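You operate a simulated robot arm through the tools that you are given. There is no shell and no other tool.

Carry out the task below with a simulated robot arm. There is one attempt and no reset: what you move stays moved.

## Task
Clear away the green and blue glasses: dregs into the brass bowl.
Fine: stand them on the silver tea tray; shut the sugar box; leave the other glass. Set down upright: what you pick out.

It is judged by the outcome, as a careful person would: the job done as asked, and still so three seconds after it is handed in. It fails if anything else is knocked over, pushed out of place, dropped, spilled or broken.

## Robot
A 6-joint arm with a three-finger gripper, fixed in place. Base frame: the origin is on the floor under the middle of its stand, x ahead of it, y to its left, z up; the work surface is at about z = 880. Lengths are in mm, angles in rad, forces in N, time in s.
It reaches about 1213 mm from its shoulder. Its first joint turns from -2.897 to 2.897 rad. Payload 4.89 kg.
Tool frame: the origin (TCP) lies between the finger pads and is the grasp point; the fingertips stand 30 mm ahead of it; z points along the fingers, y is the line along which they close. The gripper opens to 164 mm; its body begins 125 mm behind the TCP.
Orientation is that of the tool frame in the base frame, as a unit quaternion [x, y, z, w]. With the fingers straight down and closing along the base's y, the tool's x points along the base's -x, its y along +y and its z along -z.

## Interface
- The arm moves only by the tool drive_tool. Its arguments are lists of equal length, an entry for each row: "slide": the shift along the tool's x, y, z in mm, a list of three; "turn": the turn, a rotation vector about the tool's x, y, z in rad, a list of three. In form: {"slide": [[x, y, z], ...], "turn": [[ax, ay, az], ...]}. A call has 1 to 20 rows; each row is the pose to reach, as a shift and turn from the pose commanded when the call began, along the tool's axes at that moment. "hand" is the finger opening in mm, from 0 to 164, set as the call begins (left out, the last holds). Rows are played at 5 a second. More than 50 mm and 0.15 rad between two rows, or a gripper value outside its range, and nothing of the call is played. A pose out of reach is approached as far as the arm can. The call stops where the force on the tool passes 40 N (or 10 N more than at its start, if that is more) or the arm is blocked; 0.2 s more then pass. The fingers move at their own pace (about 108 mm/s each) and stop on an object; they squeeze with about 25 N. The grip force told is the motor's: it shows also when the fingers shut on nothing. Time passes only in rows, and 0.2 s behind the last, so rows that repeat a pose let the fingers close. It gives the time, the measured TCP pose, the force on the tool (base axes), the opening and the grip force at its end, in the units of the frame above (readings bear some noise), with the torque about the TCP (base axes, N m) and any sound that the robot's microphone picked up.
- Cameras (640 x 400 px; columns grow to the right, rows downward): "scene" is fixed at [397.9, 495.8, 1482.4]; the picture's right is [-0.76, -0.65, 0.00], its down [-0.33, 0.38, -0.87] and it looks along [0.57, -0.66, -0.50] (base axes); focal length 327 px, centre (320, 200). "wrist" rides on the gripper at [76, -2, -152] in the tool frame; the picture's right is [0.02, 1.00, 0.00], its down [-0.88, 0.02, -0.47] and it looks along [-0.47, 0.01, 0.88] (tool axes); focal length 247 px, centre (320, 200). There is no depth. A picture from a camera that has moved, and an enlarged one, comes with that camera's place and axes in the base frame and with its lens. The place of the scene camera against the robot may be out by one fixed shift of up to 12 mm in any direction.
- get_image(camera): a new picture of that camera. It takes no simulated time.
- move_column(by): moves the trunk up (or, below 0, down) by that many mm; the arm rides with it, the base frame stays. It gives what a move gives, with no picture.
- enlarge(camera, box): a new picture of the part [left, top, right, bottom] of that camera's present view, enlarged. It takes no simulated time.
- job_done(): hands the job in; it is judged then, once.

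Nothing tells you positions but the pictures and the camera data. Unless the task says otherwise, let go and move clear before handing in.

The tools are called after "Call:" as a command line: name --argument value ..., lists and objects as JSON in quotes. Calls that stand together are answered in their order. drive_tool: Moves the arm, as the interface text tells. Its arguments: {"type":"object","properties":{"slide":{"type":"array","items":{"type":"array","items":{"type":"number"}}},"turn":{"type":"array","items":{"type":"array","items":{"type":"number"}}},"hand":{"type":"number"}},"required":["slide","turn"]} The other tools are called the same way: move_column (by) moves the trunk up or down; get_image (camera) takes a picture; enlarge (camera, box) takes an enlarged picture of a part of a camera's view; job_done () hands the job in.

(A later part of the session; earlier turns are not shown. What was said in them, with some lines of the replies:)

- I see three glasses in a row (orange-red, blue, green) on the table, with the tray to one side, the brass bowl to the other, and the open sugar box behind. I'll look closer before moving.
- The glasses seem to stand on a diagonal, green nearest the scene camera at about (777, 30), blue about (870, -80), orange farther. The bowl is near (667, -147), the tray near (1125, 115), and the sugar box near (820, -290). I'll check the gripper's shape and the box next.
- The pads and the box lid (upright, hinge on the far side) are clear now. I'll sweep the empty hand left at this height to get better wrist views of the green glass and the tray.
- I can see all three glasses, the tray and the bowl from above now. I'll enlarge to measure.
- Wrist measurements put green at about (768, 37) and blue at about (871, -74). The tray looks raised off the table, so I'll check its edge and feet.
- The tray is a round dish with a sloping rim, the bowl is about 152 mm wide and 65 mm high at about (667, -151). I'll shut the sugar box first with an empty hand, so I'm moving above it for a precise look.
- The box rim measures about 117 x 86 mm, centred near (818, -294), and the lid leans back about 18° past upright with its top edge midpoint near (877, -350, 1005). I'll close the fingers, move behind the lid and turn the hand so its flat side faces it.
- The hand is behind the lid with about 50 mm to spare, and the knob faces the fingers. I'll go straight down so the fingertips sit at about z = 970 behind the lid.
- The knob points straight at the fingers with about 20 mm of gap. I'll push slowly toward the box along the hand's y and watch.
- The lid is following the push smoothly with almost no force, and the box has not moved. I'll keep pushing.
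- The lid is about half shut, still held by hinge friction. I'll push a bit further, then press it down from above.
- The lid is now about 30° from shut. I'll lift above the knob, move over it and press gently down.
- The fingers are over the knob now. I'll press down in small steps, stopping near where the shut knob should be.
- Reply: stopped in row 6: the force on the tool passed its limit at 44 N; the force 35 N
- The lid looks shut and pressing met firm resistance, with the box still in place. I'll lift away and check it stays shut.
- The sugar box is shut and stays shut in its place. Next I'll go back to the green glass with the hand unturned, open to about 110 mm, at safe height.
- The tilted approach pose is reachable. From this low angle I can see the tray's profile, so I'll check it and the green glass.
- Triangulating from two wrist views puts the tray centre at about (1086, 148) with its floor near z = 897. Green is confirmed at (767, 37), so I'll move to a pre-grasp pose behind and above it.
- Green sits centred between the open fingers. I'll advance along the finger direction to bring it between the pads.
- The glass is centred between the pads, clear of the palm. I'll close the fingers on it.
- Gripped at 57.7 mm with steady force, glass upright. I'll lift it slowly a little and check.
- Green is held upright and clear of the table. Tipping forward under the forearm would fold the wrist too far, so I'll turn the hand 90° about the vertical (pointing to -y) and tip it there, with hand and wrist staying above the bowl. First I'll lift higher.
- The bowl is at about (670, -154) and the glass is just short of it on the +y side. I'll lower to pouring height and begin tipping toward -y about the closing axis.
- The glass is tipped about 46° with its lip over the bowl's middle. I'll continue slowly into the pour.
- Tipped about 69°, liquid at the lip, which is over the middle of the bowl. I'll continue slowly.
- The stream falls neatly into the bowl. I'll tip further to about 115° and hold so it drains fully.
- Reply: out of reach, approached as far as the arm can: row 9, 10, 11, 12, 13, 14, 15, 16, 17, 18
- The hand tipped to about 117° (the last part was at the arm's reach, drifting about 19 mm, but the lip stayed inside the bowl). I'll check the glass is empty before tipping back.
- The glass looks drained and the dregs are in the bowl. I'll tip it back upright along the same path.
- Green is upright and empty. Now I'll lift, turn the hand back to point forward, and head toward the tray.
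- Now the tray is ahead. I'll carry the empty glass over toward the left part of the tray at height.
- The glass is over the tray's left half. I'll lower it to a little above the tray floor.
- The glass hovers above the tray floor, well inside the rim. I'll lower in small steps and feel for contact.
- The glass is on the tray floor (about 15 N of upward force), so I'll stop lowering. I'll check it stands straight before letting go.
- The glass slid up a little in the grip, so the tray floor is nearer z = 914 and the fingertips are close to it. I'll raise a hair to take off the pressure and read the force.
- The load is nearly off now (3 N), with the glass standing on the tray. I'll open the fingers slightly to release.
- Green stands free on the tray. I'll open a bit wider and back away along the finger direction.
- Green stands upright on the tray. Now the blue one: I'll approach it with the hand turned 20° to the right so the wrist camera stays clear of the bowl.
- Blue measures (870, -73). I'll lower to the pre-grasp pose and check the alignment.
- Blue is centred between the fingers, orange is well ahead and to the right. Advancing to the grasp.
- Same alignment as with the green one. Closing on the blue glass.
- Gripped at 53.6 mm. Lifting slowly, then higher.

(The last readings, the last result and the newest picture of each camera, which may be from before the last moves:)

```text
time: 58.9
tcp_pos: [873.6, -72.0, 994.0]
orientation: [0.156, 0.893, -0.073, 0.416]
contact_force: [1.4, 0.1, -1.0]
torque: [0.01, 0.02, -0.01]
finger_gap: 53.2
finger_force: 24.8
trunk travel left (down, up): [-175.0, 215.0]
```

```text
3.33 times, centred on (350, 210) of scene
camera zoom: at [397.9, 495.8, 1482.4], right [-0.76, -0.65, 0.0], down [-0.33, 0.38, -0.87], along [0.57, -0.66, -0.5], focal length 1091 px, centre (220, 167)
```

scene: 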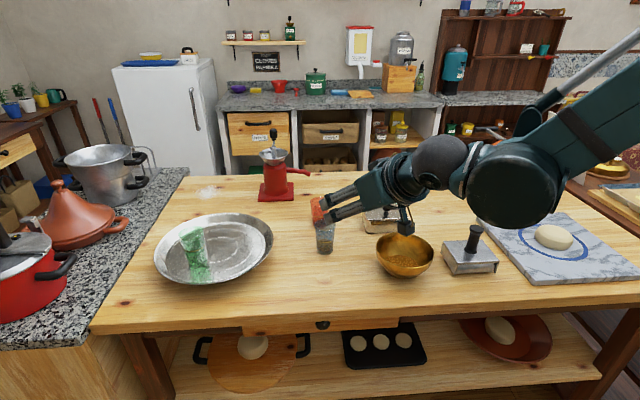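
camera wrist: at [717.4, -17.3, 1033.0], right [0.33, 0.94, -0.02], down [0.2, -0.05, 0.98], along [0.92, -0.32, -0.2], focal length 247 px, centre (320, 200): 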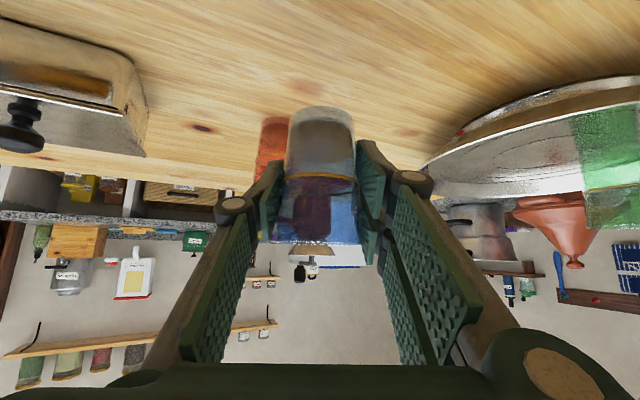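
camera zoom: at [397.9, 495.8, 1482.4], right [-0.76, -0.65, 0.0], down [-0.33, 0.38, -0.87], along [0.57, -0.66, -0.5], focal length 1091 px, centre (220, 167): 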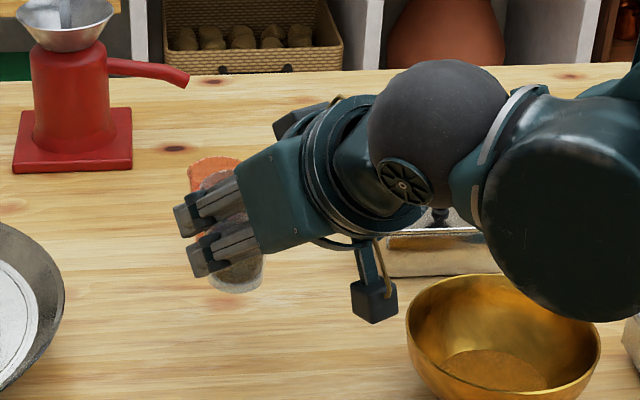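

Blue is up and upright. I'll lift further, then swing the hand round to point toward -y beside the bowl, as before.

Call:
drive_tool --slide '[[-15, 0, -12.5], [-37, 0, -31], [-60, 0, -50], [-80, 0, -67], [-89, 0, -74.3]]' --turn '[[0, 0, 0], [0, 0, 0], [0, 0, 0], [0, 0, 0], [0, 0, 0]]'

Call:
drive_tool --slide '[[8.3, -7, -10], [16.7, -14, -20], [25, -21, -29.9], [33.3, -28, -39.9], [41.6, -35, -49.9], [50, -42, -59.9], [58.3, -49, -69.9], [66.6, -56, -79.8], [75, -63, -89.8], [83.3, -70, -99.8], [91.6, -77, -109.8], [99.9, -84, -119.7], [108.3, -91, -129.7], [116.6, -98, -139.7]]' --turn '[[0.0669, 0, 0.0559], [0.1339, 0, 0.1118], [0.2008, 0, 0.1677], [0.2677, 0, 0.2236], [0.3346, 0, 0.2795], [0.4016, 0, 0.3354], [0.4685, 0, 0.3913], [0.5354, 0, 0.4472], [0.6024, 0, 0.5031], [0.6693, 0, 0.559], [0.7362, 0, 0.6149], [0.8031, 0, 0.6708], [0.8701, 0, 0.7267], [0.937, 0, 0.7826]]'

Call:
get_image --camera "wrist"

Call:
get_image --camera "scene"

```text
time: 60.0
tcp_pos: [877.0, -72.7, 1110.0]
orientation: [0.157, 0.892, -0.073, 0.417]
contact_force: [0.0, 0.3, -1.5]
torque: [0.0, 0.01, -0.03]
finger_gap: 53.6
finger_force: 24.7
trunk travel left (down, up): [-175.0, 215.0]
```

```text
time: 63.0
tcp_pos: [670.6, -101.5, 1110.8]
orientation: [0.64, 0.641, -0.3, 0.299]
contact_force: [-0.3, 0.4, -1.8]
torque: [-0.01, 0.02, 0.01]
finger_gap: 53.4
finger_force: 24.9
trunk travel left (down, up): [-175.0, 215.0]
```

```text
taken
camera wrist: at [667.7, 63.8, 1149.2], right [1.0, 0.01, -0.02], down [0.02, -0.2, 0.98], along [0.01, -0.98, -0.2], focal length 247 px, centre (320, 200)
```

wrist: 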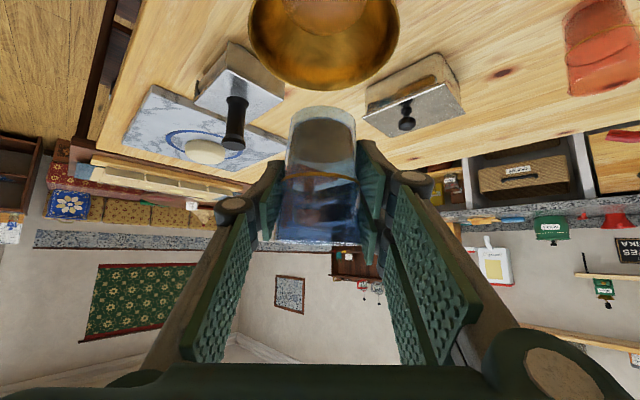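

```text
taken
```

scene: 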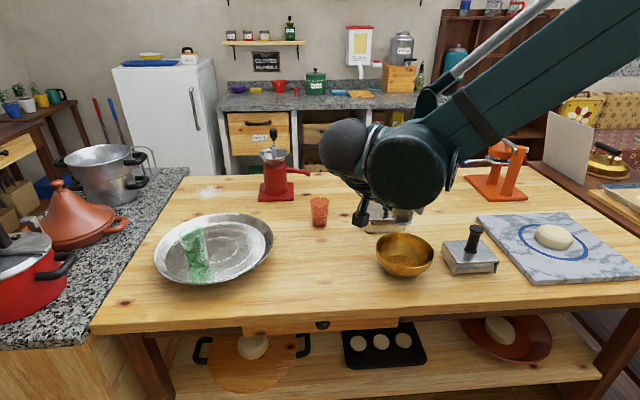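

Same pose beside the bowl as for green. Lowering and starting to tip.

Call:
drive_tool --slide '[[20, 0, 16.9], [40, 0, 33.8], [60.6, 0, 50.7]]' --turn '[[0, 0, 0], [0, 0, 0], [0, 0, 0]]'

Call:
drive_tool --slide '[[0, 0, 0], [0, 0, 0], [0, 0, 0], [0, 0, 0], [0, 0, 0], [0, 0, 0], [0, 0, 0], [0, 0, 0]]' --turn '[[0, 0.1, 0], [0, 0.2, 0], [0, 0.3, 0], [0, 0.4, 0], [0, 0.5, 0], [0, 0.6, 0], [0, 0.7, 0], [0, 0.8, 0]]'

Call:
get_image --camera "wrist"

Call:
enlarge --camera "scene" --box '[340, 160, 460, 290]'

```text
time: 63.9
tcp_pos: [671.0, -101.9, 1029.8]
orientation: [0.64, 0.642, -0.298, 0.299]
contact_force: [-0.5, 0.7, -1.2]
torque: [0.08, -0.09, 0.12]
finger_gap: 53.5
finger_force: 25.1
trunk travel left (down, up): [-175.0, 215.0]
```

```text
time: 65.7
tcp_pos: [669.8, -101.1, 1031.8]
orientation: [0.706, 0.707, -0.026, 0.026]
contact_force: [-0.1, 0.7, -1.4]
torque: [-0.08, -0.02, 0.02]
finger_gap: 53.3
finger_force: 25.2
trunk travel left (down, up): [-175.0, 215.0]
```

```text
taken
camera wrist: at [668.0, -14.6, 1177.2], right [1.0, 0.02, 0.0], down [0.02, -0.84, 0.54], along [0.01, -0.54, -0.84], focal length 247 px, centre (320, 200)
```

wrist: 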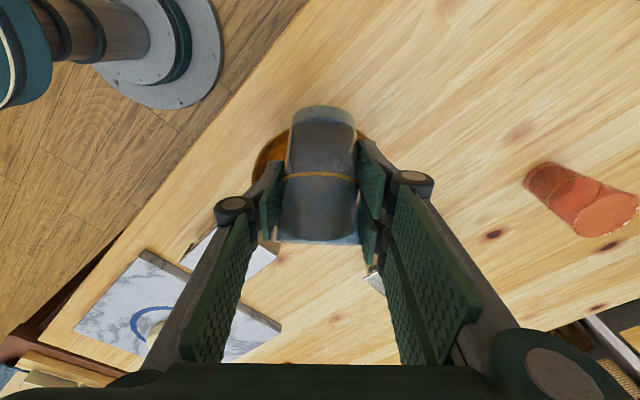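

```text
3.08 times, centred on (400, 225) of scene
camera zoom: at [397.9, 495.8, 1482.4], right [-0.76, -0.65, 0.0], down [-0.33, 0.38, -0.87], along [0.57, -0.66, -0.5], focal length 1007 px, centre (74, 123)
```

zoom: 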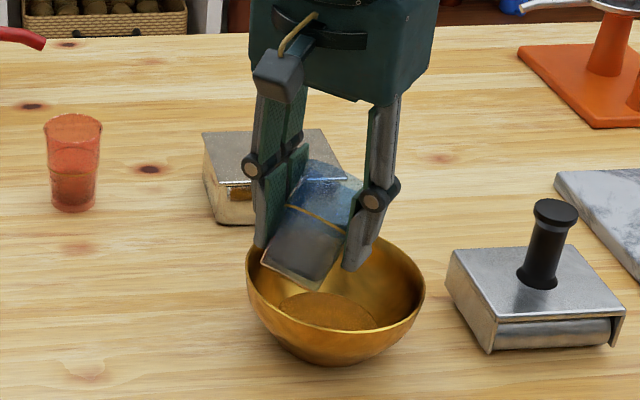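

Good, the lip is over the bowl's middle. Continuing slowly into the pour.

Call:
drive_tool --slide '[[0, 0, 0], [0, 0, 0], [0, 0, 0], [0, 0, 0], [0, 0, 0], [0, 0, 0], [0, 0, 0], [0, 0, 0], [0, 0, 0], [0, 0, 0], [0, 0, 0], [0, 0, 0]]' --turn '[[0, 0.035, 0], [0, 0.07, 0], [0, 0.105, 0], [0, 0.14, 0], [0, 0.175, 0], [0, 0.21, 0], [0, 0.245, 0], [0, 0.28, 0], [0, 0.315, 0], [0, 0.35, 0], [0, 0.385, 0], [0, 0.42, 0]]'

Call:
enlarge --camera "scene" --box '[340, 180, 460, 290]'

Call:
get_image --camera "wrist"

```text
time: 68.2
tcp_pos: [670.2, -102.3, 1030.5]
orientation: [0.696, 0.697, 0.121, -0.122]
contact_force: [0.0, -0.1, -0.1]
torque: [-0.07, -0.03, -0.03]
finger_gap: 53.3
finger_force: 24.9
trunk travel left (down, up): [-175.0, 215.0]
```

```text
3.64 times, centred on (400, 235) of scene
camera zoom: at [397.9, 495.8, 1482.4], right [-0.76, -0.65, 0.0], down [-0.33, 0.38, -0.87], along [0.57, -0.66, -0.5], focal length 1190 px, centre (29, 73)
```

zoom: 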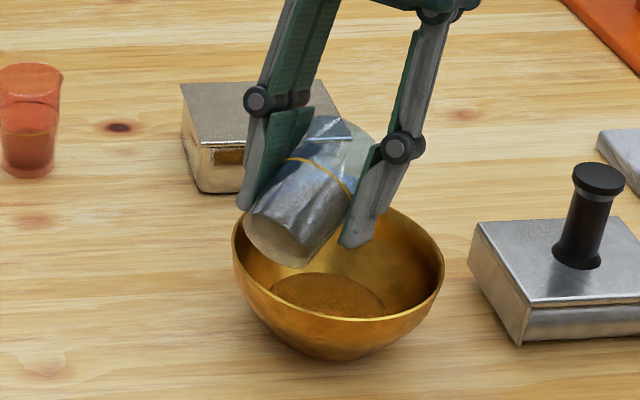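

```text
taken
camera wrist: at [668.4, -82.2, 1199.6], right [1.0, 0.02, 0.01], down [0.02, -0.99, 0.15], along [0.01, -0.15, -0.99], focal length 247 px, centre (320, 200)
```

wrist: 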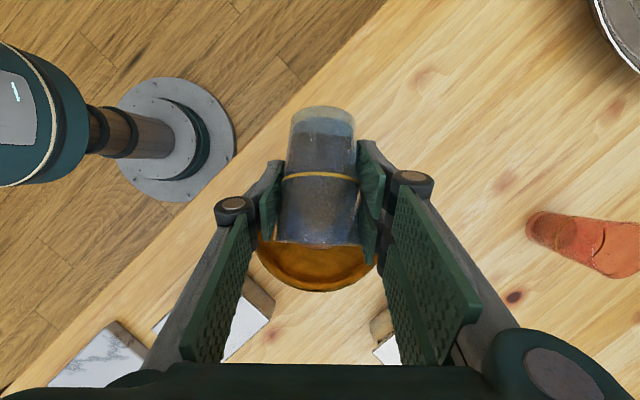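

Call:
drive_tool --slide '[[0, 0, 0], [0, 0, 0], [0, 0, 0], [0, 0, 0], [0, 0, 0], [0, 0, 0], [0, 0, 0], [0, 0, 0], [0, 0, 0], [0, 0, 0]]' --turn '[[0, 0.035, 0], [0, 0.07, 0], [0, 0.105, 0], [0, 0.14, 0], [0, 0.175, 0], [0, 0.21, 0], [0, 0.245, 0], [0, 0.28, 0], [0, 0.315, 0], [0, 0.35, 0]]'

Call:
enlarge --camera "scene" --box '[340, 180, 460, 290]'

```text
time: 70.5
tcp_pos: [669.6, -101.0, 1032.1]
orientation: [0.664, 0.666, 0.24, -0.243]
contact_force: [0.6, -0.3, -1.7]
torque: [-0.02, -0.02, -0.03]
finger_gap: 53.3
finger_force: 25.0
trunk travel left (down, up): [-175.0, 215.0]
```

```text
3.64 times, centred on (400, 235) of scene
camera zoom: at [397.9, 495.8, 1482.4], right [-0.76, -0.65, 0.0], down [-0.33, 0.38, -0.87], along [0.57, -0.66, -0.5], focal length 1190 px, centre (29, 73)
```

zoom: 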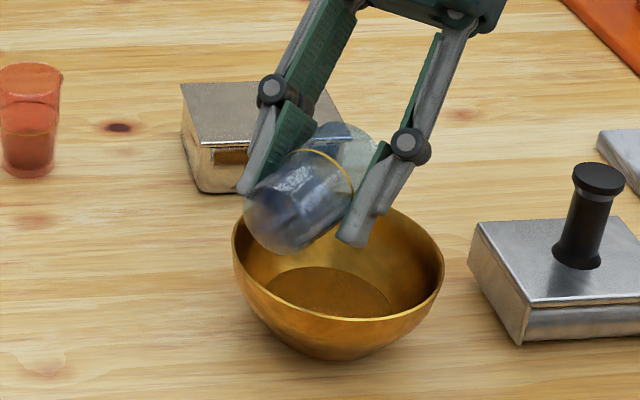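

Pouring cleanly; the bowl is filling. I'll tip on to about 112° and hold to drain.

Call:
drive_tool --slide '[[0, 0, 0], [0, 0, 0], [0, 0, 0], [0, 0, 0], [0, 0, 0], [0, 0, 0], [0, 0, 0], [0, 0, 0], [0, 0, 0], [0, 0, 0], [0, 0, 0], [0, 0, 0], [0, 0, 0], [0, 0, 0], [0, 0, 0], [0, 0, 0], [0, 0, 0], [0, 0, 0]]' --turn '[[0, 0.05, 0], [0, 0.1, 0], [0, 0.15, 0], [0, 0.2, 0], [0, 0.25, 0], [0, 0.3, 0], [0, 0.34, 0], [0, 0.37, 0], [0, 0.37, 0], [0, 0.37, 0], [0, 0.37, 0], [0, 0.37, 0], [0, 0.37, 0], [0, 0.37, 0], [0, 0.37, 0], [0, 0.37, 0], [0, 0.37, 0], [0, 0.37, 0]]'

Call:
enlarge --camera "scene" --box '[340, 180, 460, 290]'

Call:
enlarge --camera "wrist" --box '[220, 90, 420, 370]'

```text
time: 74.2
tcp_pos: [670.8, -101.2, 1030.4]
orientation: [0.611, 0.609, 0.359, -0.357]
contact_force: [-0.5, 0.4, -1.2]
torque: [-0.03, -0.02, -0.01]
finger_gap: 53.4
finger_force: 24.7
trunk travel left (down, up): [-175.0, 215.0]
```

```text
3.64 times, centred on (400, 235) of scene
camera zoom: at [397.9, 495.8, 1482.4], right [-0.76, -0.65, 0.0], down [-0.33, 0.38, -0.87], along [0.57, -0.66, -0.5], focal length 1190 px, centre (29, 73)
```

zoom: 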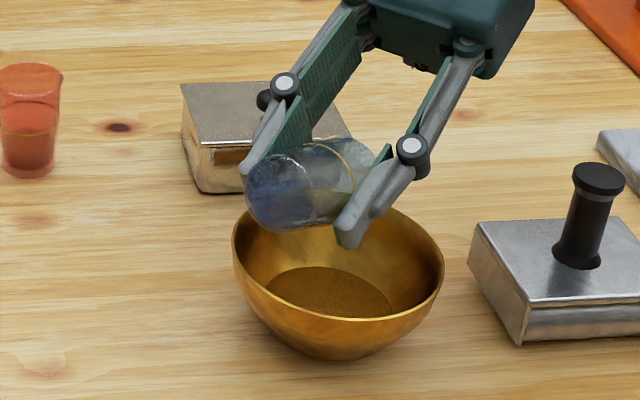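

```text
1.43 times, centred on (320, 230) of wrist
camera zoom: at [667.8, -197.5, 1171.3], right [1.0, 0.01, 0.02], down [0.02, -0.84, -0.54], along [0.01, 0.54, -0.84], focal length 353 px, centre (320, 157)
```

zoom: 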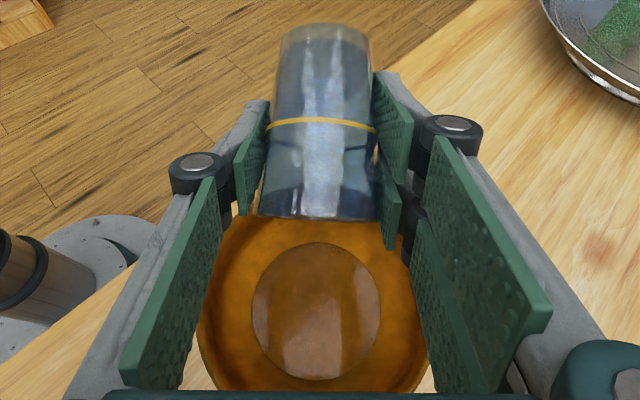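

No more stream and the glass looks empty. A short extra hold, then I'll tip it back upright.

Call:
drive_tool --slide '[[0, 0, 0], [0, 0, 0], [0, 0, 0], [0, 0, 0], [0, 0, 0], [0, 0, 0]]' --turn '[[0, 0, 0], [0, 0, 0], [0, 0, 0], [0, 0, 0], [0, 0, 0], [0, 0, 0]]'

Call:
drive_tool --slide '[[0, 0, 0], [0, 0, 0], [0, 0, 0], [0, 0, 0], [0, 0, 0], [0, 0, 0], [0, 0, 0], [0, 0, 0], [0, 0, 0], [0, 0, 0], [0, 0, 0], [0, 0, 0], [0, 0, 0], [0, 0, 0], [0, 0, 0], [0, 0, 0], [0, 0, 0], [0, 0, 0]]' --turn '[[0, -0.07, 0], [0, -0.18, 0], [0, -0.29, 0], [0, -0.4, 0], [0, -0.51, 0], [0, -0.62, 0], [0, -0.73, 0], [0, -0.84, 0], [0, -0.95, 0], [0, -1.06, 0], [0, -1.17, 0], [0, -1.28, 0], [0, -1.39, 0], [0, -1.5, 0], [0, -1.61, 0], [0, -1.72, 0], [0, -1.83, 0], [0, -1.94, 0]]'

Call:
get_image --camera "wrist"

Call:
get_image --camera "scene"

```text
time: 75.7
tcp_pos: [671.5, -102.1, 1029.9]
orientation: [0.611, 0.609, 0.36, -0.356]
contact_force: [0.4, 0.1, -1.1]
torque: [0.01, -0.01, -0.01]
finger_gap: 53.1
finger_force: 25.1
trunk travel left (down, up): [-175.0, 215.0]
```

```text
time: 79.5
tcp_pos: [670.6, -102.2, 1032.3]
orientation: [0.64, 0.641, -0.3, 0.3]
contact_force: [-0.2, -0.4, -0.6]
torque: [0.13, -0.08, 0.09]
finger_gap: 53.4
finger_force: 25.7
trunk travel left (down, up): [-175.0, 215.0]
```

```text
taken
camera wrist: at [667.3, 63.4, 1069.9], right [1.0, 0.02, -0.02], down [0.02, -0.2, 0.98], along [0.01, -0.98, -0.2], focal length 247 px, centre (320, 200)
```

wrist: 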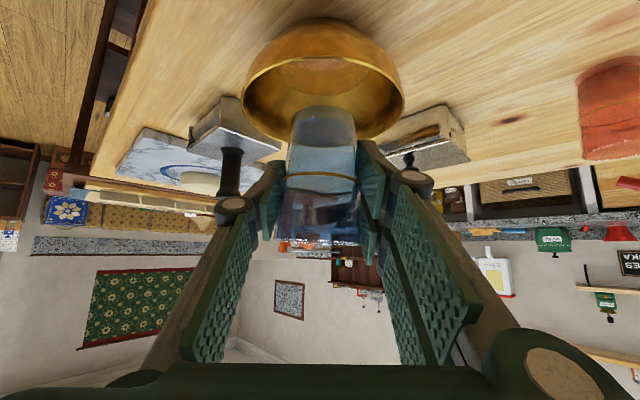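

```text
taken
```

scene: 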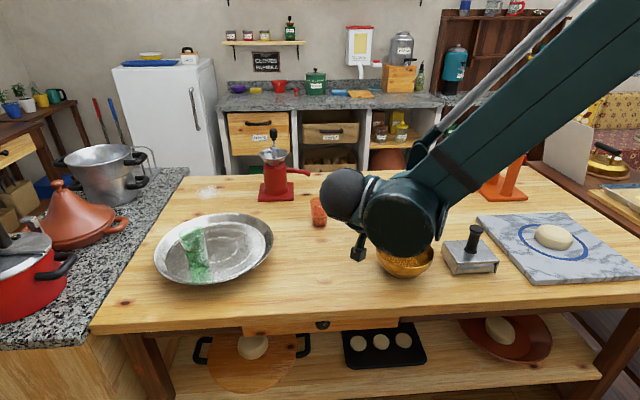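

Blue is upright and empty. Lifting, turning the hand forward again and heading for the tray's right half.

Call:
drive_tool --slide '[[-25, 0, -21], [-50, 0, -42], [-69, 0, -57.8]]' --turn '[[0, 0, 0], [0, 0, 0], [0, 0, 0]]'

Call:
drive_tool --slide '[[8.7, 10.8, -10.4], [17.3, 21.7, -20.7], [26, 32.5, -31], [34.7, 43.3, -41.4], [43.3, 54.2, -51.8], [52, 65, -62.1], [60.7, 75.8, -72.5], [69.3, 86.7, -82.8], [78, 97.5, -93.2], [86.7, 108.3, -103.5], [95.3, 119.2, -113.9], [104, 130, -124.2]]' --turn '[[-0.1004, 0, -0.084], [-0.2007, 0, -0.1681], [-0.3011, 0, -0.2521], [-0.4014, 0, -0.3362], [-0.5018, 0, -0.4202], [-0.6021, 0, -0.5042], [-0.7025, 0, -0.5883], [-0.8029, 0, -0.6723], [-0.9032, 0, -0.7564], [-1.0036, 0, -0.8404], [-1.1039, 0, -0.9245], [-1.2043, 0, -1.0085]]'

Call:
drive_tool --slide '[[-22.9, 2, 27.4], [-45.9, 4, 54.8], [-68.8, 6, 82.2], [-91.7, 8.5, 109.5], [-114.6, 10.7, 136.9], [-137.6, 13, 164.3], [-160.5, 15, 191.7]]' --turn '[[0, 0, 0], [0, 0, 0], [0, 0, 0], [0, 0, 0], [0, 0, 0], [0, 0, 0], [0, 0, 0]]'

Call:
get_image --camera "wrist"

Call:
get_image --camera "scene"

```text
time: 80.2
tcp_pos: [670.7, -103.0, 1122.9]
orientation: [0.639, 0.642, -0.3, 0.3]
contact_force: [0.7, -0.2, -1.1]
torque: [-0.04, 0.07, -0.06]
finger_gap: 53.2
finger_force: 24.8
trunk travel left (down, up): [-175.0, 215.0]
```

```text
time: 82.8
tcp_pos: [800.9, 59.0, 1120.6]
orientation: [-0.001, 0.906, 0.0, 0.423]
contact_force: [-1.0, 0.7, -1.1]
torque: [-0.07, 0.0, -0.1]
finger_gap: 53.5
finger_force: 25.2
trunk travel left (down, up): [-175.0, 215.0]
```

```text
time: 84.5
tcp_pos: [1048.0, 73.4, 1120.1]
orientation: [0.0, 0.906, -0.001, 0.422]
contact_force: [-1.1, 0.1, -0.2]
torque: [-0.01, -0.01, -0.01]
finger_gap: 53.4
finger_force: 25.3
trunk travel left (down, up): [-175.0, 215.0]
```

```text
taken
camera wrist: at [881.3, 71.3, 1159.3], right [-0.02, 1.0, -0.02], down [0.2, 0.02, 0.98], along [0.98, 0.01, -0.2], focal length 247 px, centre (320, 200)
```

wrist: 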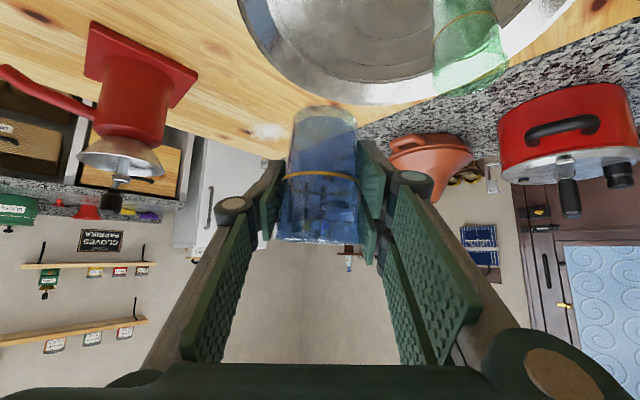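

```text
taken
```

scene: 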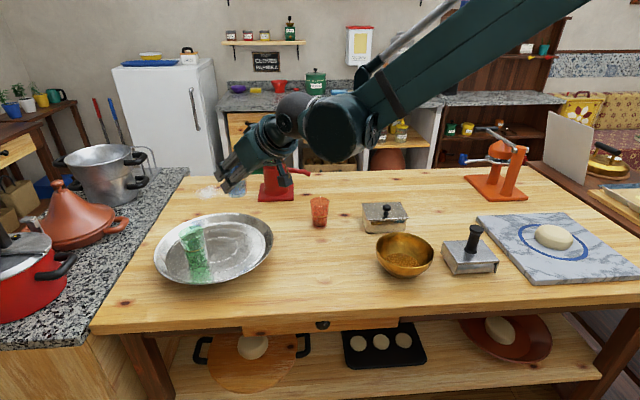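

Blue is above the tray's right half, green stands on the left half. I'll lower to just above the floor, shifting 10 mm inward.

Call:
drive_tool --slide '[[30, 3, 25.1], [60, 6, 50.2], [85, 9, 71.2], [101.2, 10, 84.7]]' --turn '[[0, 0, 0], [0, 0, 0], [0, 0, 0], [0, 0, 0]]'

Call:
get_image --camera "wrist"

Call:
enlarge --camera "scene" --box '[130, 170, 300, 300]'

```text
time: 85.5
tcp_pos: [1049.6, 83.0, 989.8]
orientation: [-0.001, 0.907, -0.001, 0.422]
contact_force: [-1.0, -0.7, -0.6]
torque: [0.01, -0.03, 0.0]
finger_gap: 53.2
finger_force: 24.9
trunk travel left (down, up): [-175.0, 215.0]
```

```text
taken
camera wrist: at [883.8, 81.6, 1027.8], right [-0.02, 1.0, -0.02], down [0.2, 0.02, 0.98], along [0.98, 0.01, -0.2], focal length 247 px, centre (320, 200)
```

wrist: 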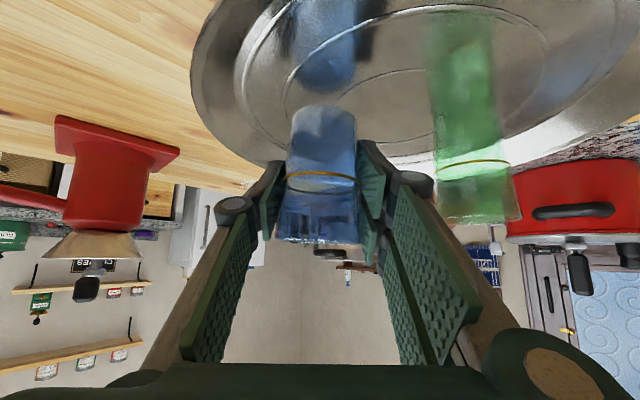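

```text
3.08 times, centred on (215, 235) of scene
camera zoom: at [397.9, 495.8, 1482.4], right [-0.76, -0.65, 0.0], down [-0.33, 0.38, -0.87], along [0.57, -0.66, -0.5], focal length 1007 px, centre (643, 92)
```

zoom: 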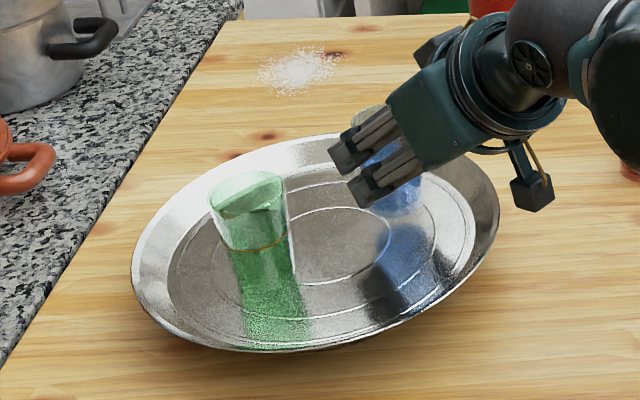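

Green stands well. Blue is close to the floor now, so I'll go down in small steps with force checks.

Call:
drive_tool --slide '[[3, 0, 2.6], [6.1, 0, 5.1]]' --turn '[[0, 0, 0], [0, 0, 0]]'

Call:
drive_tool --slide '[[1.5, 0, 1.3], [3.1, 0, 2.6]]' --turn '[[0, 0, 0], [0, 0, 0]]'

Call:
enlarge --camera "wrist" --box '[240, 20, 420, 260]'

```text
time: 86.0
tcp_pos: [1050.3, 85.8, 980.5]
orientation: [-0.002, 0.907, 0.001, 0.422]
contact_force: [-0.1, -0.1, -0.3]
torque: [0.02, 0.02, 0.0]
finger_gap: 53.2
finger_force: 25.5
trunk travel left (down, up): [-175.0, 215.0]
```

```text
time: 86.7
tcp_pos: [1049.9, 84.2, 975.8]
orientation: [-0.001, 0.906, 0.0, 0.423]
contact_force: [0.2, -0.1, -1.2]
torque: [-0.02, -0.02, 0.0]
finger_gap: 53.3
finger_force: 24.9
trunk travel left (down, up): [-175.0, 215.0]
```

```text
1.67 times, centred on (330, 140) of wrist
camera zoom: at [883.6, 83.0, 1015.0], right [-0.02, 1.0, -0.02], down [0.2, 0.02, 0.98], along [0.98, 0.01, -0.2], focal length 412 px, centre (303, 300)
```

zoom: 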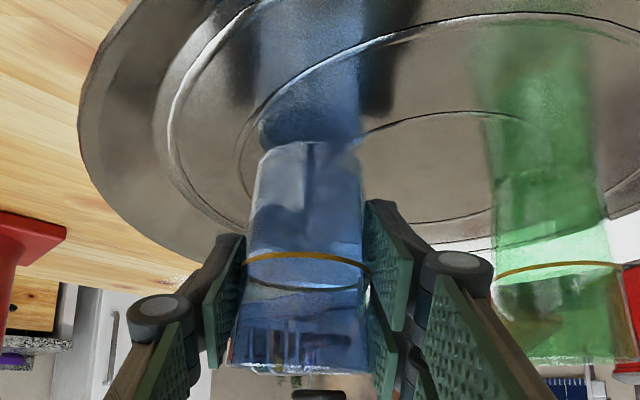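

Base and its reflection nearly meet. Two more small steps.

Call:
drive_tool --slide '[[1.2, 0, 1.0], [1.5, 0, 1.3]]' --turn '[[0, 0, 0], [0, 0, 0]]'

Call:
enlarge --camera "wrist" --box '[260, 60, 400, 180]'

```text
time: 87.2
tcp_pos: [1049.9, 85.2, 974.1]
orientation: [-0.001, 0.906, 0.0, 0.423]
contact_force: [-1.0, 0.6, -1.8]
torque: [-0.01, -0.01, -0.04]
finger_gap: 53.5
finger_force: 25.4
trunk travel left (down, up): [-175.0, 215.0]
```

```text
3.33 times, centred on (330, 120) of wrist
camera zoom: at [883.3, 83.0, 1012.9], right [-0.02, 1.0, -0.02], down [0.2, 0.02, 0.98], along [0.98, 0.01, -0.2], focal length 823 px, centre (287, 467)
```

zoom: 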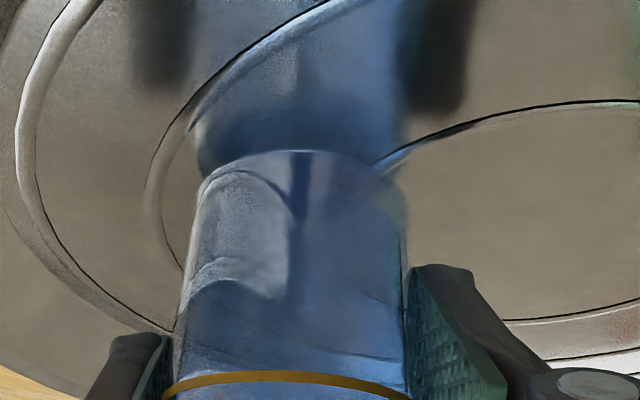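

Still a small gap and no force. Continuing by tiny steps.

Call:
drive_tool --slide '[[1.2, 0, 1.0], [1.5, 0, 1.3]]' --turn '[[0, 0, 0], [0, 0, 0]]'

Call:
drive_tool --slide '[[0.8, 0, 0.7], [1.2, 0, 1.0]]' --turn '[[0, 0, 0], [0, 0, 0]]'

Call:
enlarge --camera "wrist" --box '[260, 60, 400, 180]'

```text
time: 87.8
tcp_pos: [1048.6, 84.5, 971.0]
orientation: [-0.002, 0.906, 0.0, 0.423]
contact_force: [0.1, 0.7, -1.2]
torque: [-0.05, 0.0, 0.01]
finger_gap: 53.1
finger_force: 24.6
trunk travel left (down, up): [-175.0, 215.0]
```

```text
time: 88.5
tcp_pos: [1049.3, 85.2, 970.7]
orientation: [-0.002, 0.906, 0.0, 0.422]
contact_force: [0.9, 0.0, -0.6]
torque: [-0.01, 0.0, -0.01]
finger_gap: 53.6
finger_force: 25.3
trunk travel left (down, up): [-175.0, 215.0]
```

```text
3.33 times, centred on (330, 120) of wrist
camera zoom: at [883.2, 82.9, 1010.1], right [-0.02, 1.0, -0.02], down [0.2, 0.02, 0.98], along [0.98, 0.01, -0.2], focal length 823 px, centre (287, 467)
```

zoom: 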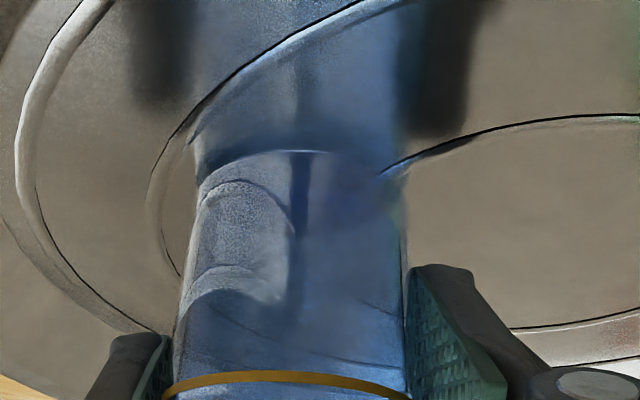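

Nearly touching. Next tiny steps.

Call:
drive_tool --slide '[[0.8, 0, 0.7], [1.2, 0, 1.0]]' --turn '[[0, 0, 0], [0, 0, 0]]'

Call:
drive_tool --slide '[[0.8, 0, 0.7], [1.2, 0, 1.0]]' --turn '[[0, 0, 0], [0, 0, 0]]'

Call:
enlarge --camera "wrist" --box '[260, 60, 400, 180]'

```text
time: 89.0
tcp_pos: [1048.9, 85.7, 970.0]
orientation: [-0.001, 0.906, 0.0, 0.423]
contact_force: [1.1, 0.3, 4.9]
torque: [-0.13, -0.03, -0.03]
finger_gap: 53.3
finger_force: 25.3
trunk travel left (down, up): [-175.0, 215.0]
```

```text
time: 89.7
tcp_pos: [1049.5, 85.0, 966.6]
orientation: [-0.001, 0.906, 0.0, 0.422]
contact_force: [-0.6, 3.0, 16.5]
torque: [-0.2, 0.03, 0.01]
finger_gap: 53.7
finger_force: 24.8
trunk travel left (down, up): [-175.0, 215.0]
```

```text
3.33 times, centred on (330, 120) of wrist
camera zoom: at [882.4, 83.6, 1007.3], right [-0.02, 1.0, -0.02], down [0.2, 0.02, 0.98], along [0.98, 0.01, -0.2], focal length 823 px, centre (287, 467)
```

zoom: 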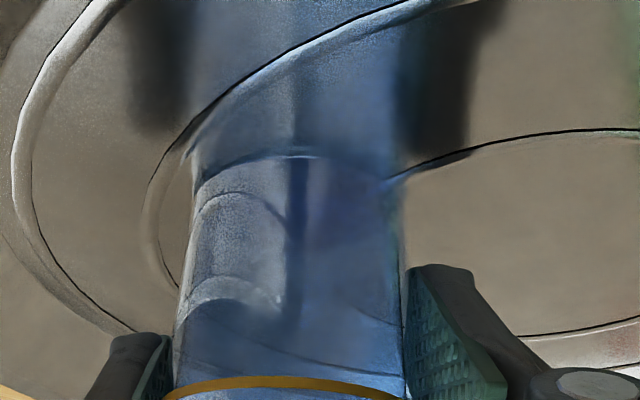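

Blue touched down (about 16 N now). I'll unload by about a millimetre and then open the fingers.

Call:
drive_tool --slide '[[-0.5, 0, -0.4], [-0.9, 0, -0.8]]' --turn '[[0, 0, 0], [0, 0, 0]]'

Call:
drive_tool --slide '[[0, 0, 0], [0, 0, 0], [0, 0, 0], [0, 0, 0]]' --turn '[[0, 0, 0], [0, 0, 0], [0, 0, 0], [0, 0, 0]]' --hand 80

Call:
get_image --camera "wrist"

Call:
enlarge --camera "scene" --box '[130, 170, 300, 300]'

```text
time: 90.2
tcp_pos: [1050.0, 85.5, 968.7]
orientation: [0.0, 0.906, -0.001, 0.423]
contact_force: [-0.9, -0.6, -0.4]
torque: [0.02, 0.02, -0.02]
finger_gap: 53.2
finger_force: 24.9
trunk travel left (down, up): [-175.0, 215.0]
```

```text
time: 91.2
tcp_pos: [1048.8, 84.9, 969.2]
orientation: [-0.001, 0.906, 0.0, 0.422]
contact_force: [-0.1, -0.2, 0.0]
torque: [-0.02, 0.02, -0.02]
finger_gap: 80.0
finger_force: 0.0
trunk travel left (down, up): [-175.0, 215.0]
```

```text
taken
camera wrist: at [883.2, 83.6, 1008.1], right [-0.02, 1.0, -0.02], down [0.2, 0.02, 0.98], along [0.98, 0.01, -0.2], focal length 247 px, centre (320, 200)
```

wrist: 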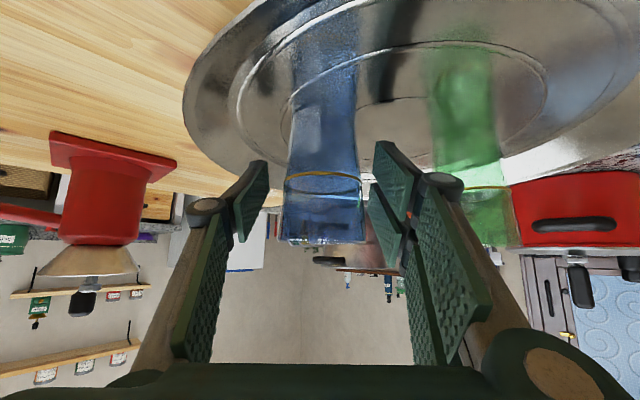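

```text
3.08 times, centred on (215, 235) of scene
camera zoom: at [397.9, 495.8, 1482.4], right [-0.76, -0.65, 0.0], down [-0.33, 0.38, -0.87], along [0.57, -0.66, -0.5], focal length 1007 px, centre (643, 92)
```

zoom: 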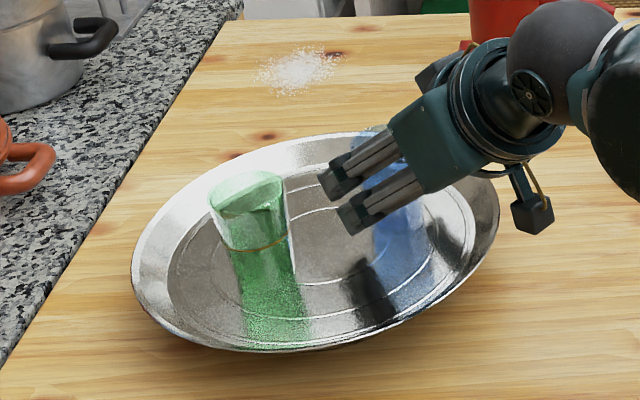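

Blue stands free on the tray with space on both sides. I'll open slightly more and back out along the finger direction.

Call:
drive_tool --slide '[[0, 0, -8], [0, 0, -25], [0, 0, -50], [0, 0, -80], [0, 0, -120], [0, 0, -165], [0, 0, -205]]' --turn '[[0, 0, 0], [0, 0, 0], [0, 0, 0], [0, 0, 0], [0, 0, 0], [0, 0, 0], [0, 0, 0]]' --hand 90

Call:
get_image --camera "wrist"

Call:
enlarge --camera "scene" --box '[130, 170, 300, 300]'

```text
time: 92.8
tcp_pos: [891.6, 85.9, 1100.3]
orientation: [-0.001, 0.907, 0.0, 0.422]
contact_force: [1.9, 0.7, -0.9]
torque: [-0.02, 0.08, -0.02]
finger_gap: 90.0
finger_force: 0.0
trunk travel left (down, up): [-175.0, 215.0]
```

```text
taken
camera wrist: at [725.8, 84.3, 1140.0], right [-0.02, 1.0, -0.02], down [0.2, 0.02, 0.98], along [0.98, 0.01, -0.2], focal length 247 px, centre (320, 200)
```

wrist: 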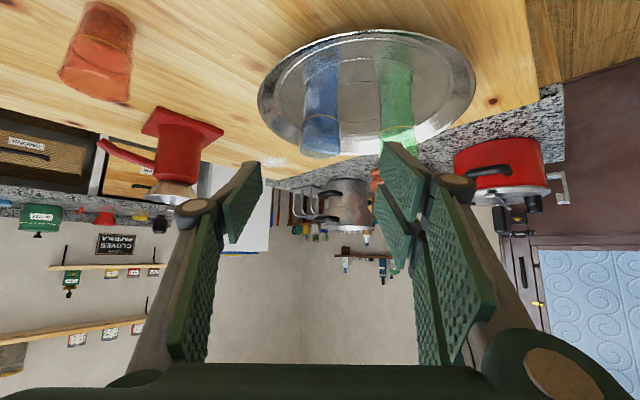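

```text
3.08 times, centred on (215, 235) of scene
camera zoom: at [397.9, 495.8, 1482.4], right [-0.76, -0.65, 0.0], down [-0.33, 0.38, -0.87], along [0.57, -0.66, -0.5], focal length 1007 px, centre (643, 92)
```

zoom: 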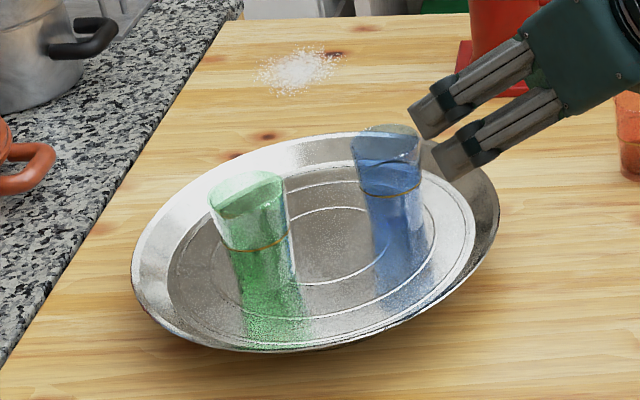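

Both glasses stand upright on the tray. I'll draw the arm back clear of everything and check the whole scene.

Call:
drive_tool --slide '[[13.3, -12, -33.6], [26.5, -24, -67.3], [39.8, -37, -100.9], [53, -49, -134.5], [66.3, -61, -168.1], [79.5, -74, -201.8], [92.8, -86, -235.4]]' --turn '[[0, 0, 0], [0, 0, 0], [0, 0, 0], [0, 0, 0], [0, 0, 0], [0, 0, 0], [0, 0, 0]]'

Call:
get_image --camera "scene"

Call:
enlarge --camera "scene" --box '[140, 190, 290, 300]'

Call:
enlarge --camera "scene" --box '[300, 180, 450, 290]'

Call:
get_image --camera "wrist"

```text
time: 94.5
tcp_pos: [653.2, -0.1, 1180.1]
orientation: [-0.001, 0.907, -0.001, 0.422]
contact_force: [2.8, -0.2, -0.9]
torque: [0.0, 0.12, -0.02]
finger_gap: 90.1
finger_force: 0.1
trunk travel left (down, up): [-175.0, 215.0]
```

```text
taken
```

scene: 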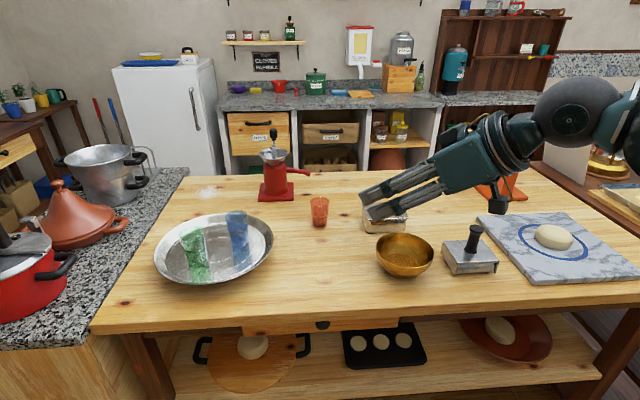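

```text
3.64 times, centred on (215, 245) of scene
camera zoom: at [397.9, 495.8, 1482.4], right [-0.76, -0.65, 0.0], down [-0.33, 0.38, -0.87], along [0.57, -0.66, -0.5], focal length 1190 px, centre (702, 36)
```

zoom: 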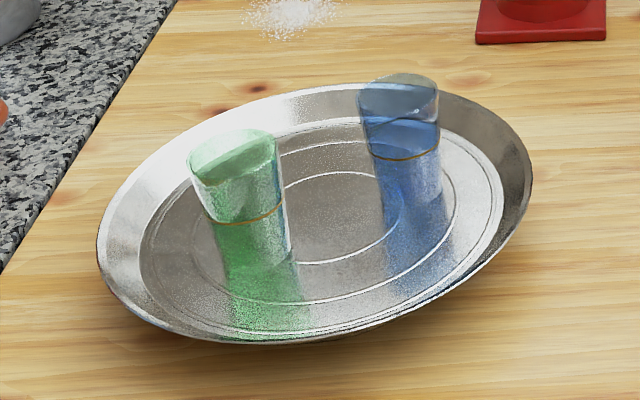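

```text
3.64 times, centred on (375, 235) of scene
camera zoom: at [397.9, 495.8, 1482.4], right [-0.76, -0.65, 0.0], down [-0.33, 0.38, -0.87], along [0.57, -0.66, -0.5], focal length 1190 px, centre (120, 73)
```

zoom: 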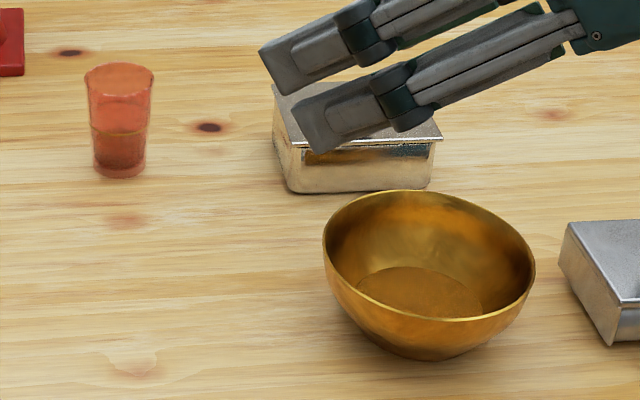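

```text
taken
camera wrist: at [486.0, -1.7, 1219.3], right [-0.02, 1.0, -0.02], down [0.2, 0.02, 0.98], along [0.98, 0.01, -0.21], focal length 247 px, centre (320, 200)
```

wrist: 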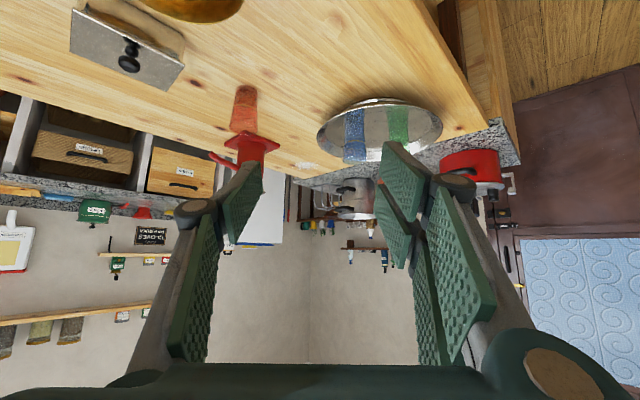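

All in order: sugar box shut, orange untouched, bowl in place. To be sure both glasses are empty I'll take one look down into them from above.

Call:
drive_tool --slide '[[-28.1, 21.4, 22.5], [-56.3, 42.9, 44.9], [-84.4, 64.3, 67.4], [-112.5, 85.7, 89.9], [-140.6, 107.1, 112.4], [-168.8, 128.6, 134.8], [-196.9, 150, 157.3]]' --turn '[[0, 0.125, 0], [0, 0.25, 0], [0, 0.374, 0], [0, 0.5, 0], [0, 0.624, 0], [0, 0.748, 0], [0, 0.873, 0]]'

Call:
get_image --camera "wrist"

Call:
enlarge --camera "wrist" --box '[260, 130, 400, 250]'

```text
time: 96.0
tcp_pos: [898.9, 149.0, 1231.3]
orientation: [-0.001, 1.0, -0.001, 0.0]
contact_force: [-2.4, 0.1, 1.3]
torque: [0.1, -0.39, -0.02]
finger_gap: 90.0
finger_force: 0.0
trunk travel left (down, up): [-175.0, 215.0]
```

```text
taken
camera wrist: at [822.1, 147.4, 1383.9], right [-0.02, 1.0, 0.0], down [0.88, 0.02, 0.47], along [0.47, 0.01, -0.88], focal length 247 px, centre (320, 200)
```

wrist: 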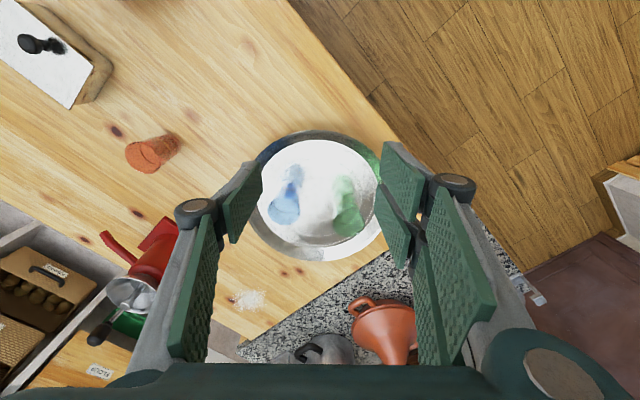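

```text
3.33 times, centred on (330, 190) of wrist
camera zoom: at [822.1, 147.4, 1383.9], right [-0.02, 1.0, 0.0], down [0.88, 0.02, 0.47], along [0.47, 0.01, -0.88], focal length 823 px, centre (287, 233)
```

zoom: 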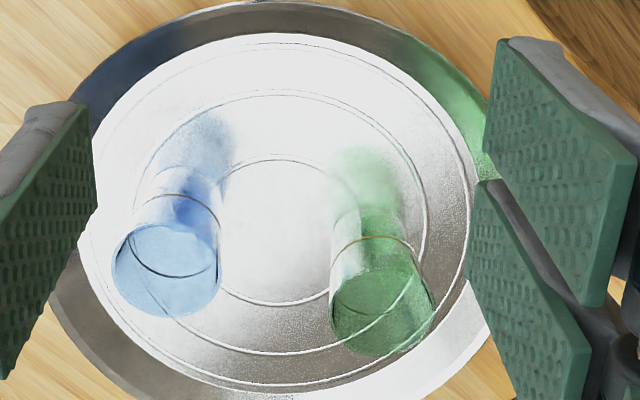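

Both glasses are empty and upright on the tray. I'll withdraw the arm and take a last look before handing in.

Call:
drive_tool --slide '[[35, -21, 0], [70, -43, 0], [105, -64, 0], [140, -86, 0], [175, -107, 0], [210, -129, 0], [250, -150, 0], [250, -150, 0]]' --turn '[[0, 0, 0], [0, 0, 0], [0, 0, 0], [0, 0, 0], [0, 0, 0], [0, 0, 0], [0, 0, 0], [0, 0, 0]]'

Call:
get_image --camera "scene"

Call:
enlarge --camera "scene" --box '[140, 160, 460, 300]'

Call:
get_image --camera "wrist"

```text
time: 97.8
tcp_pos: [648.5, -0.9, 1230.7]
orientation: [-0.001, 1.0, 0.001, 0.0]
contact_force: [-1.5, 0.0, 0.0]
torque: [0.04, -0.17, 0.01]
finger_gap: 89.9
finger_force: 0.1
trunk travel left (down, up): [-175.0, 215.0]
```

```text
taken
```

scene: 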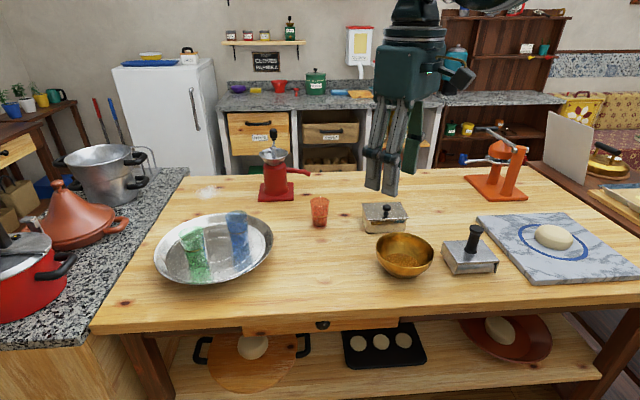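

```text
2.00 times, centred on (300, 230) of scene
camera zoom: at [397.9, 495.8, 1482.4], right [-0.76, -0.65, 0.0], down [-0.33, 0.38, -0.87], along [0.57, -0.66, -0.5], focal length 655 px, centre (360, 140)
```

zoom: 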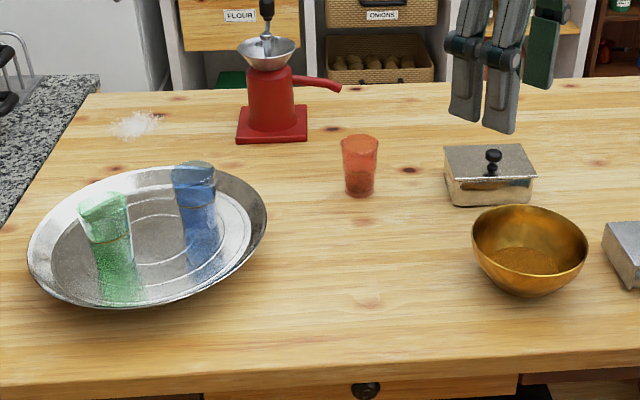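

```text
taken
camera wrist: at [571.2, -2.2, 1383.2], right [-0.02, 1.0, 0.0], down [0.88, 0.02, 0.47], along [0.47, 0.01, -0.88], focal length 247 px, centre (320, 200)
```

wrist: 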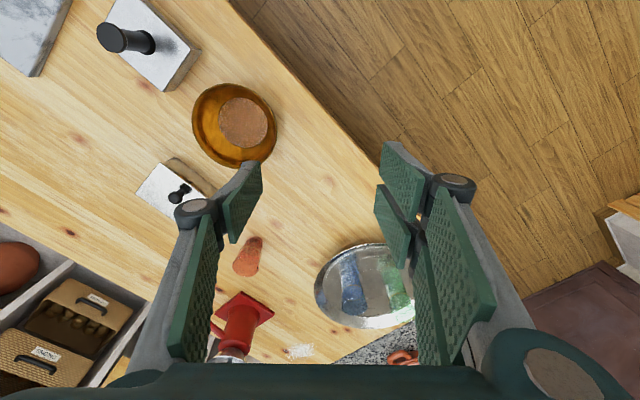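

The green and blue glasses stand empty and upright on the tray and their dregs are in the brass bowl. The sugar box is shut, the orange glass is where it was, and the arm is clear, so I'm handing in.

Call:
job_done

```text
The job is handed in.
```

The green and blue glasses are standing empty and upright on the silver tea tray, and their dregs are in the brass bowl. The sugar box is shut. The orange glass was not touched.

In the last pictures nothing was spilled or knocked over, and the bowl, tray and sugar box had not visibly moved. The arm was clear of everything when I handed in.

The green glass met the tray about 15 mm sooner than I had judged. It slid up slightly in the fingers, but it settled upright once I let go.
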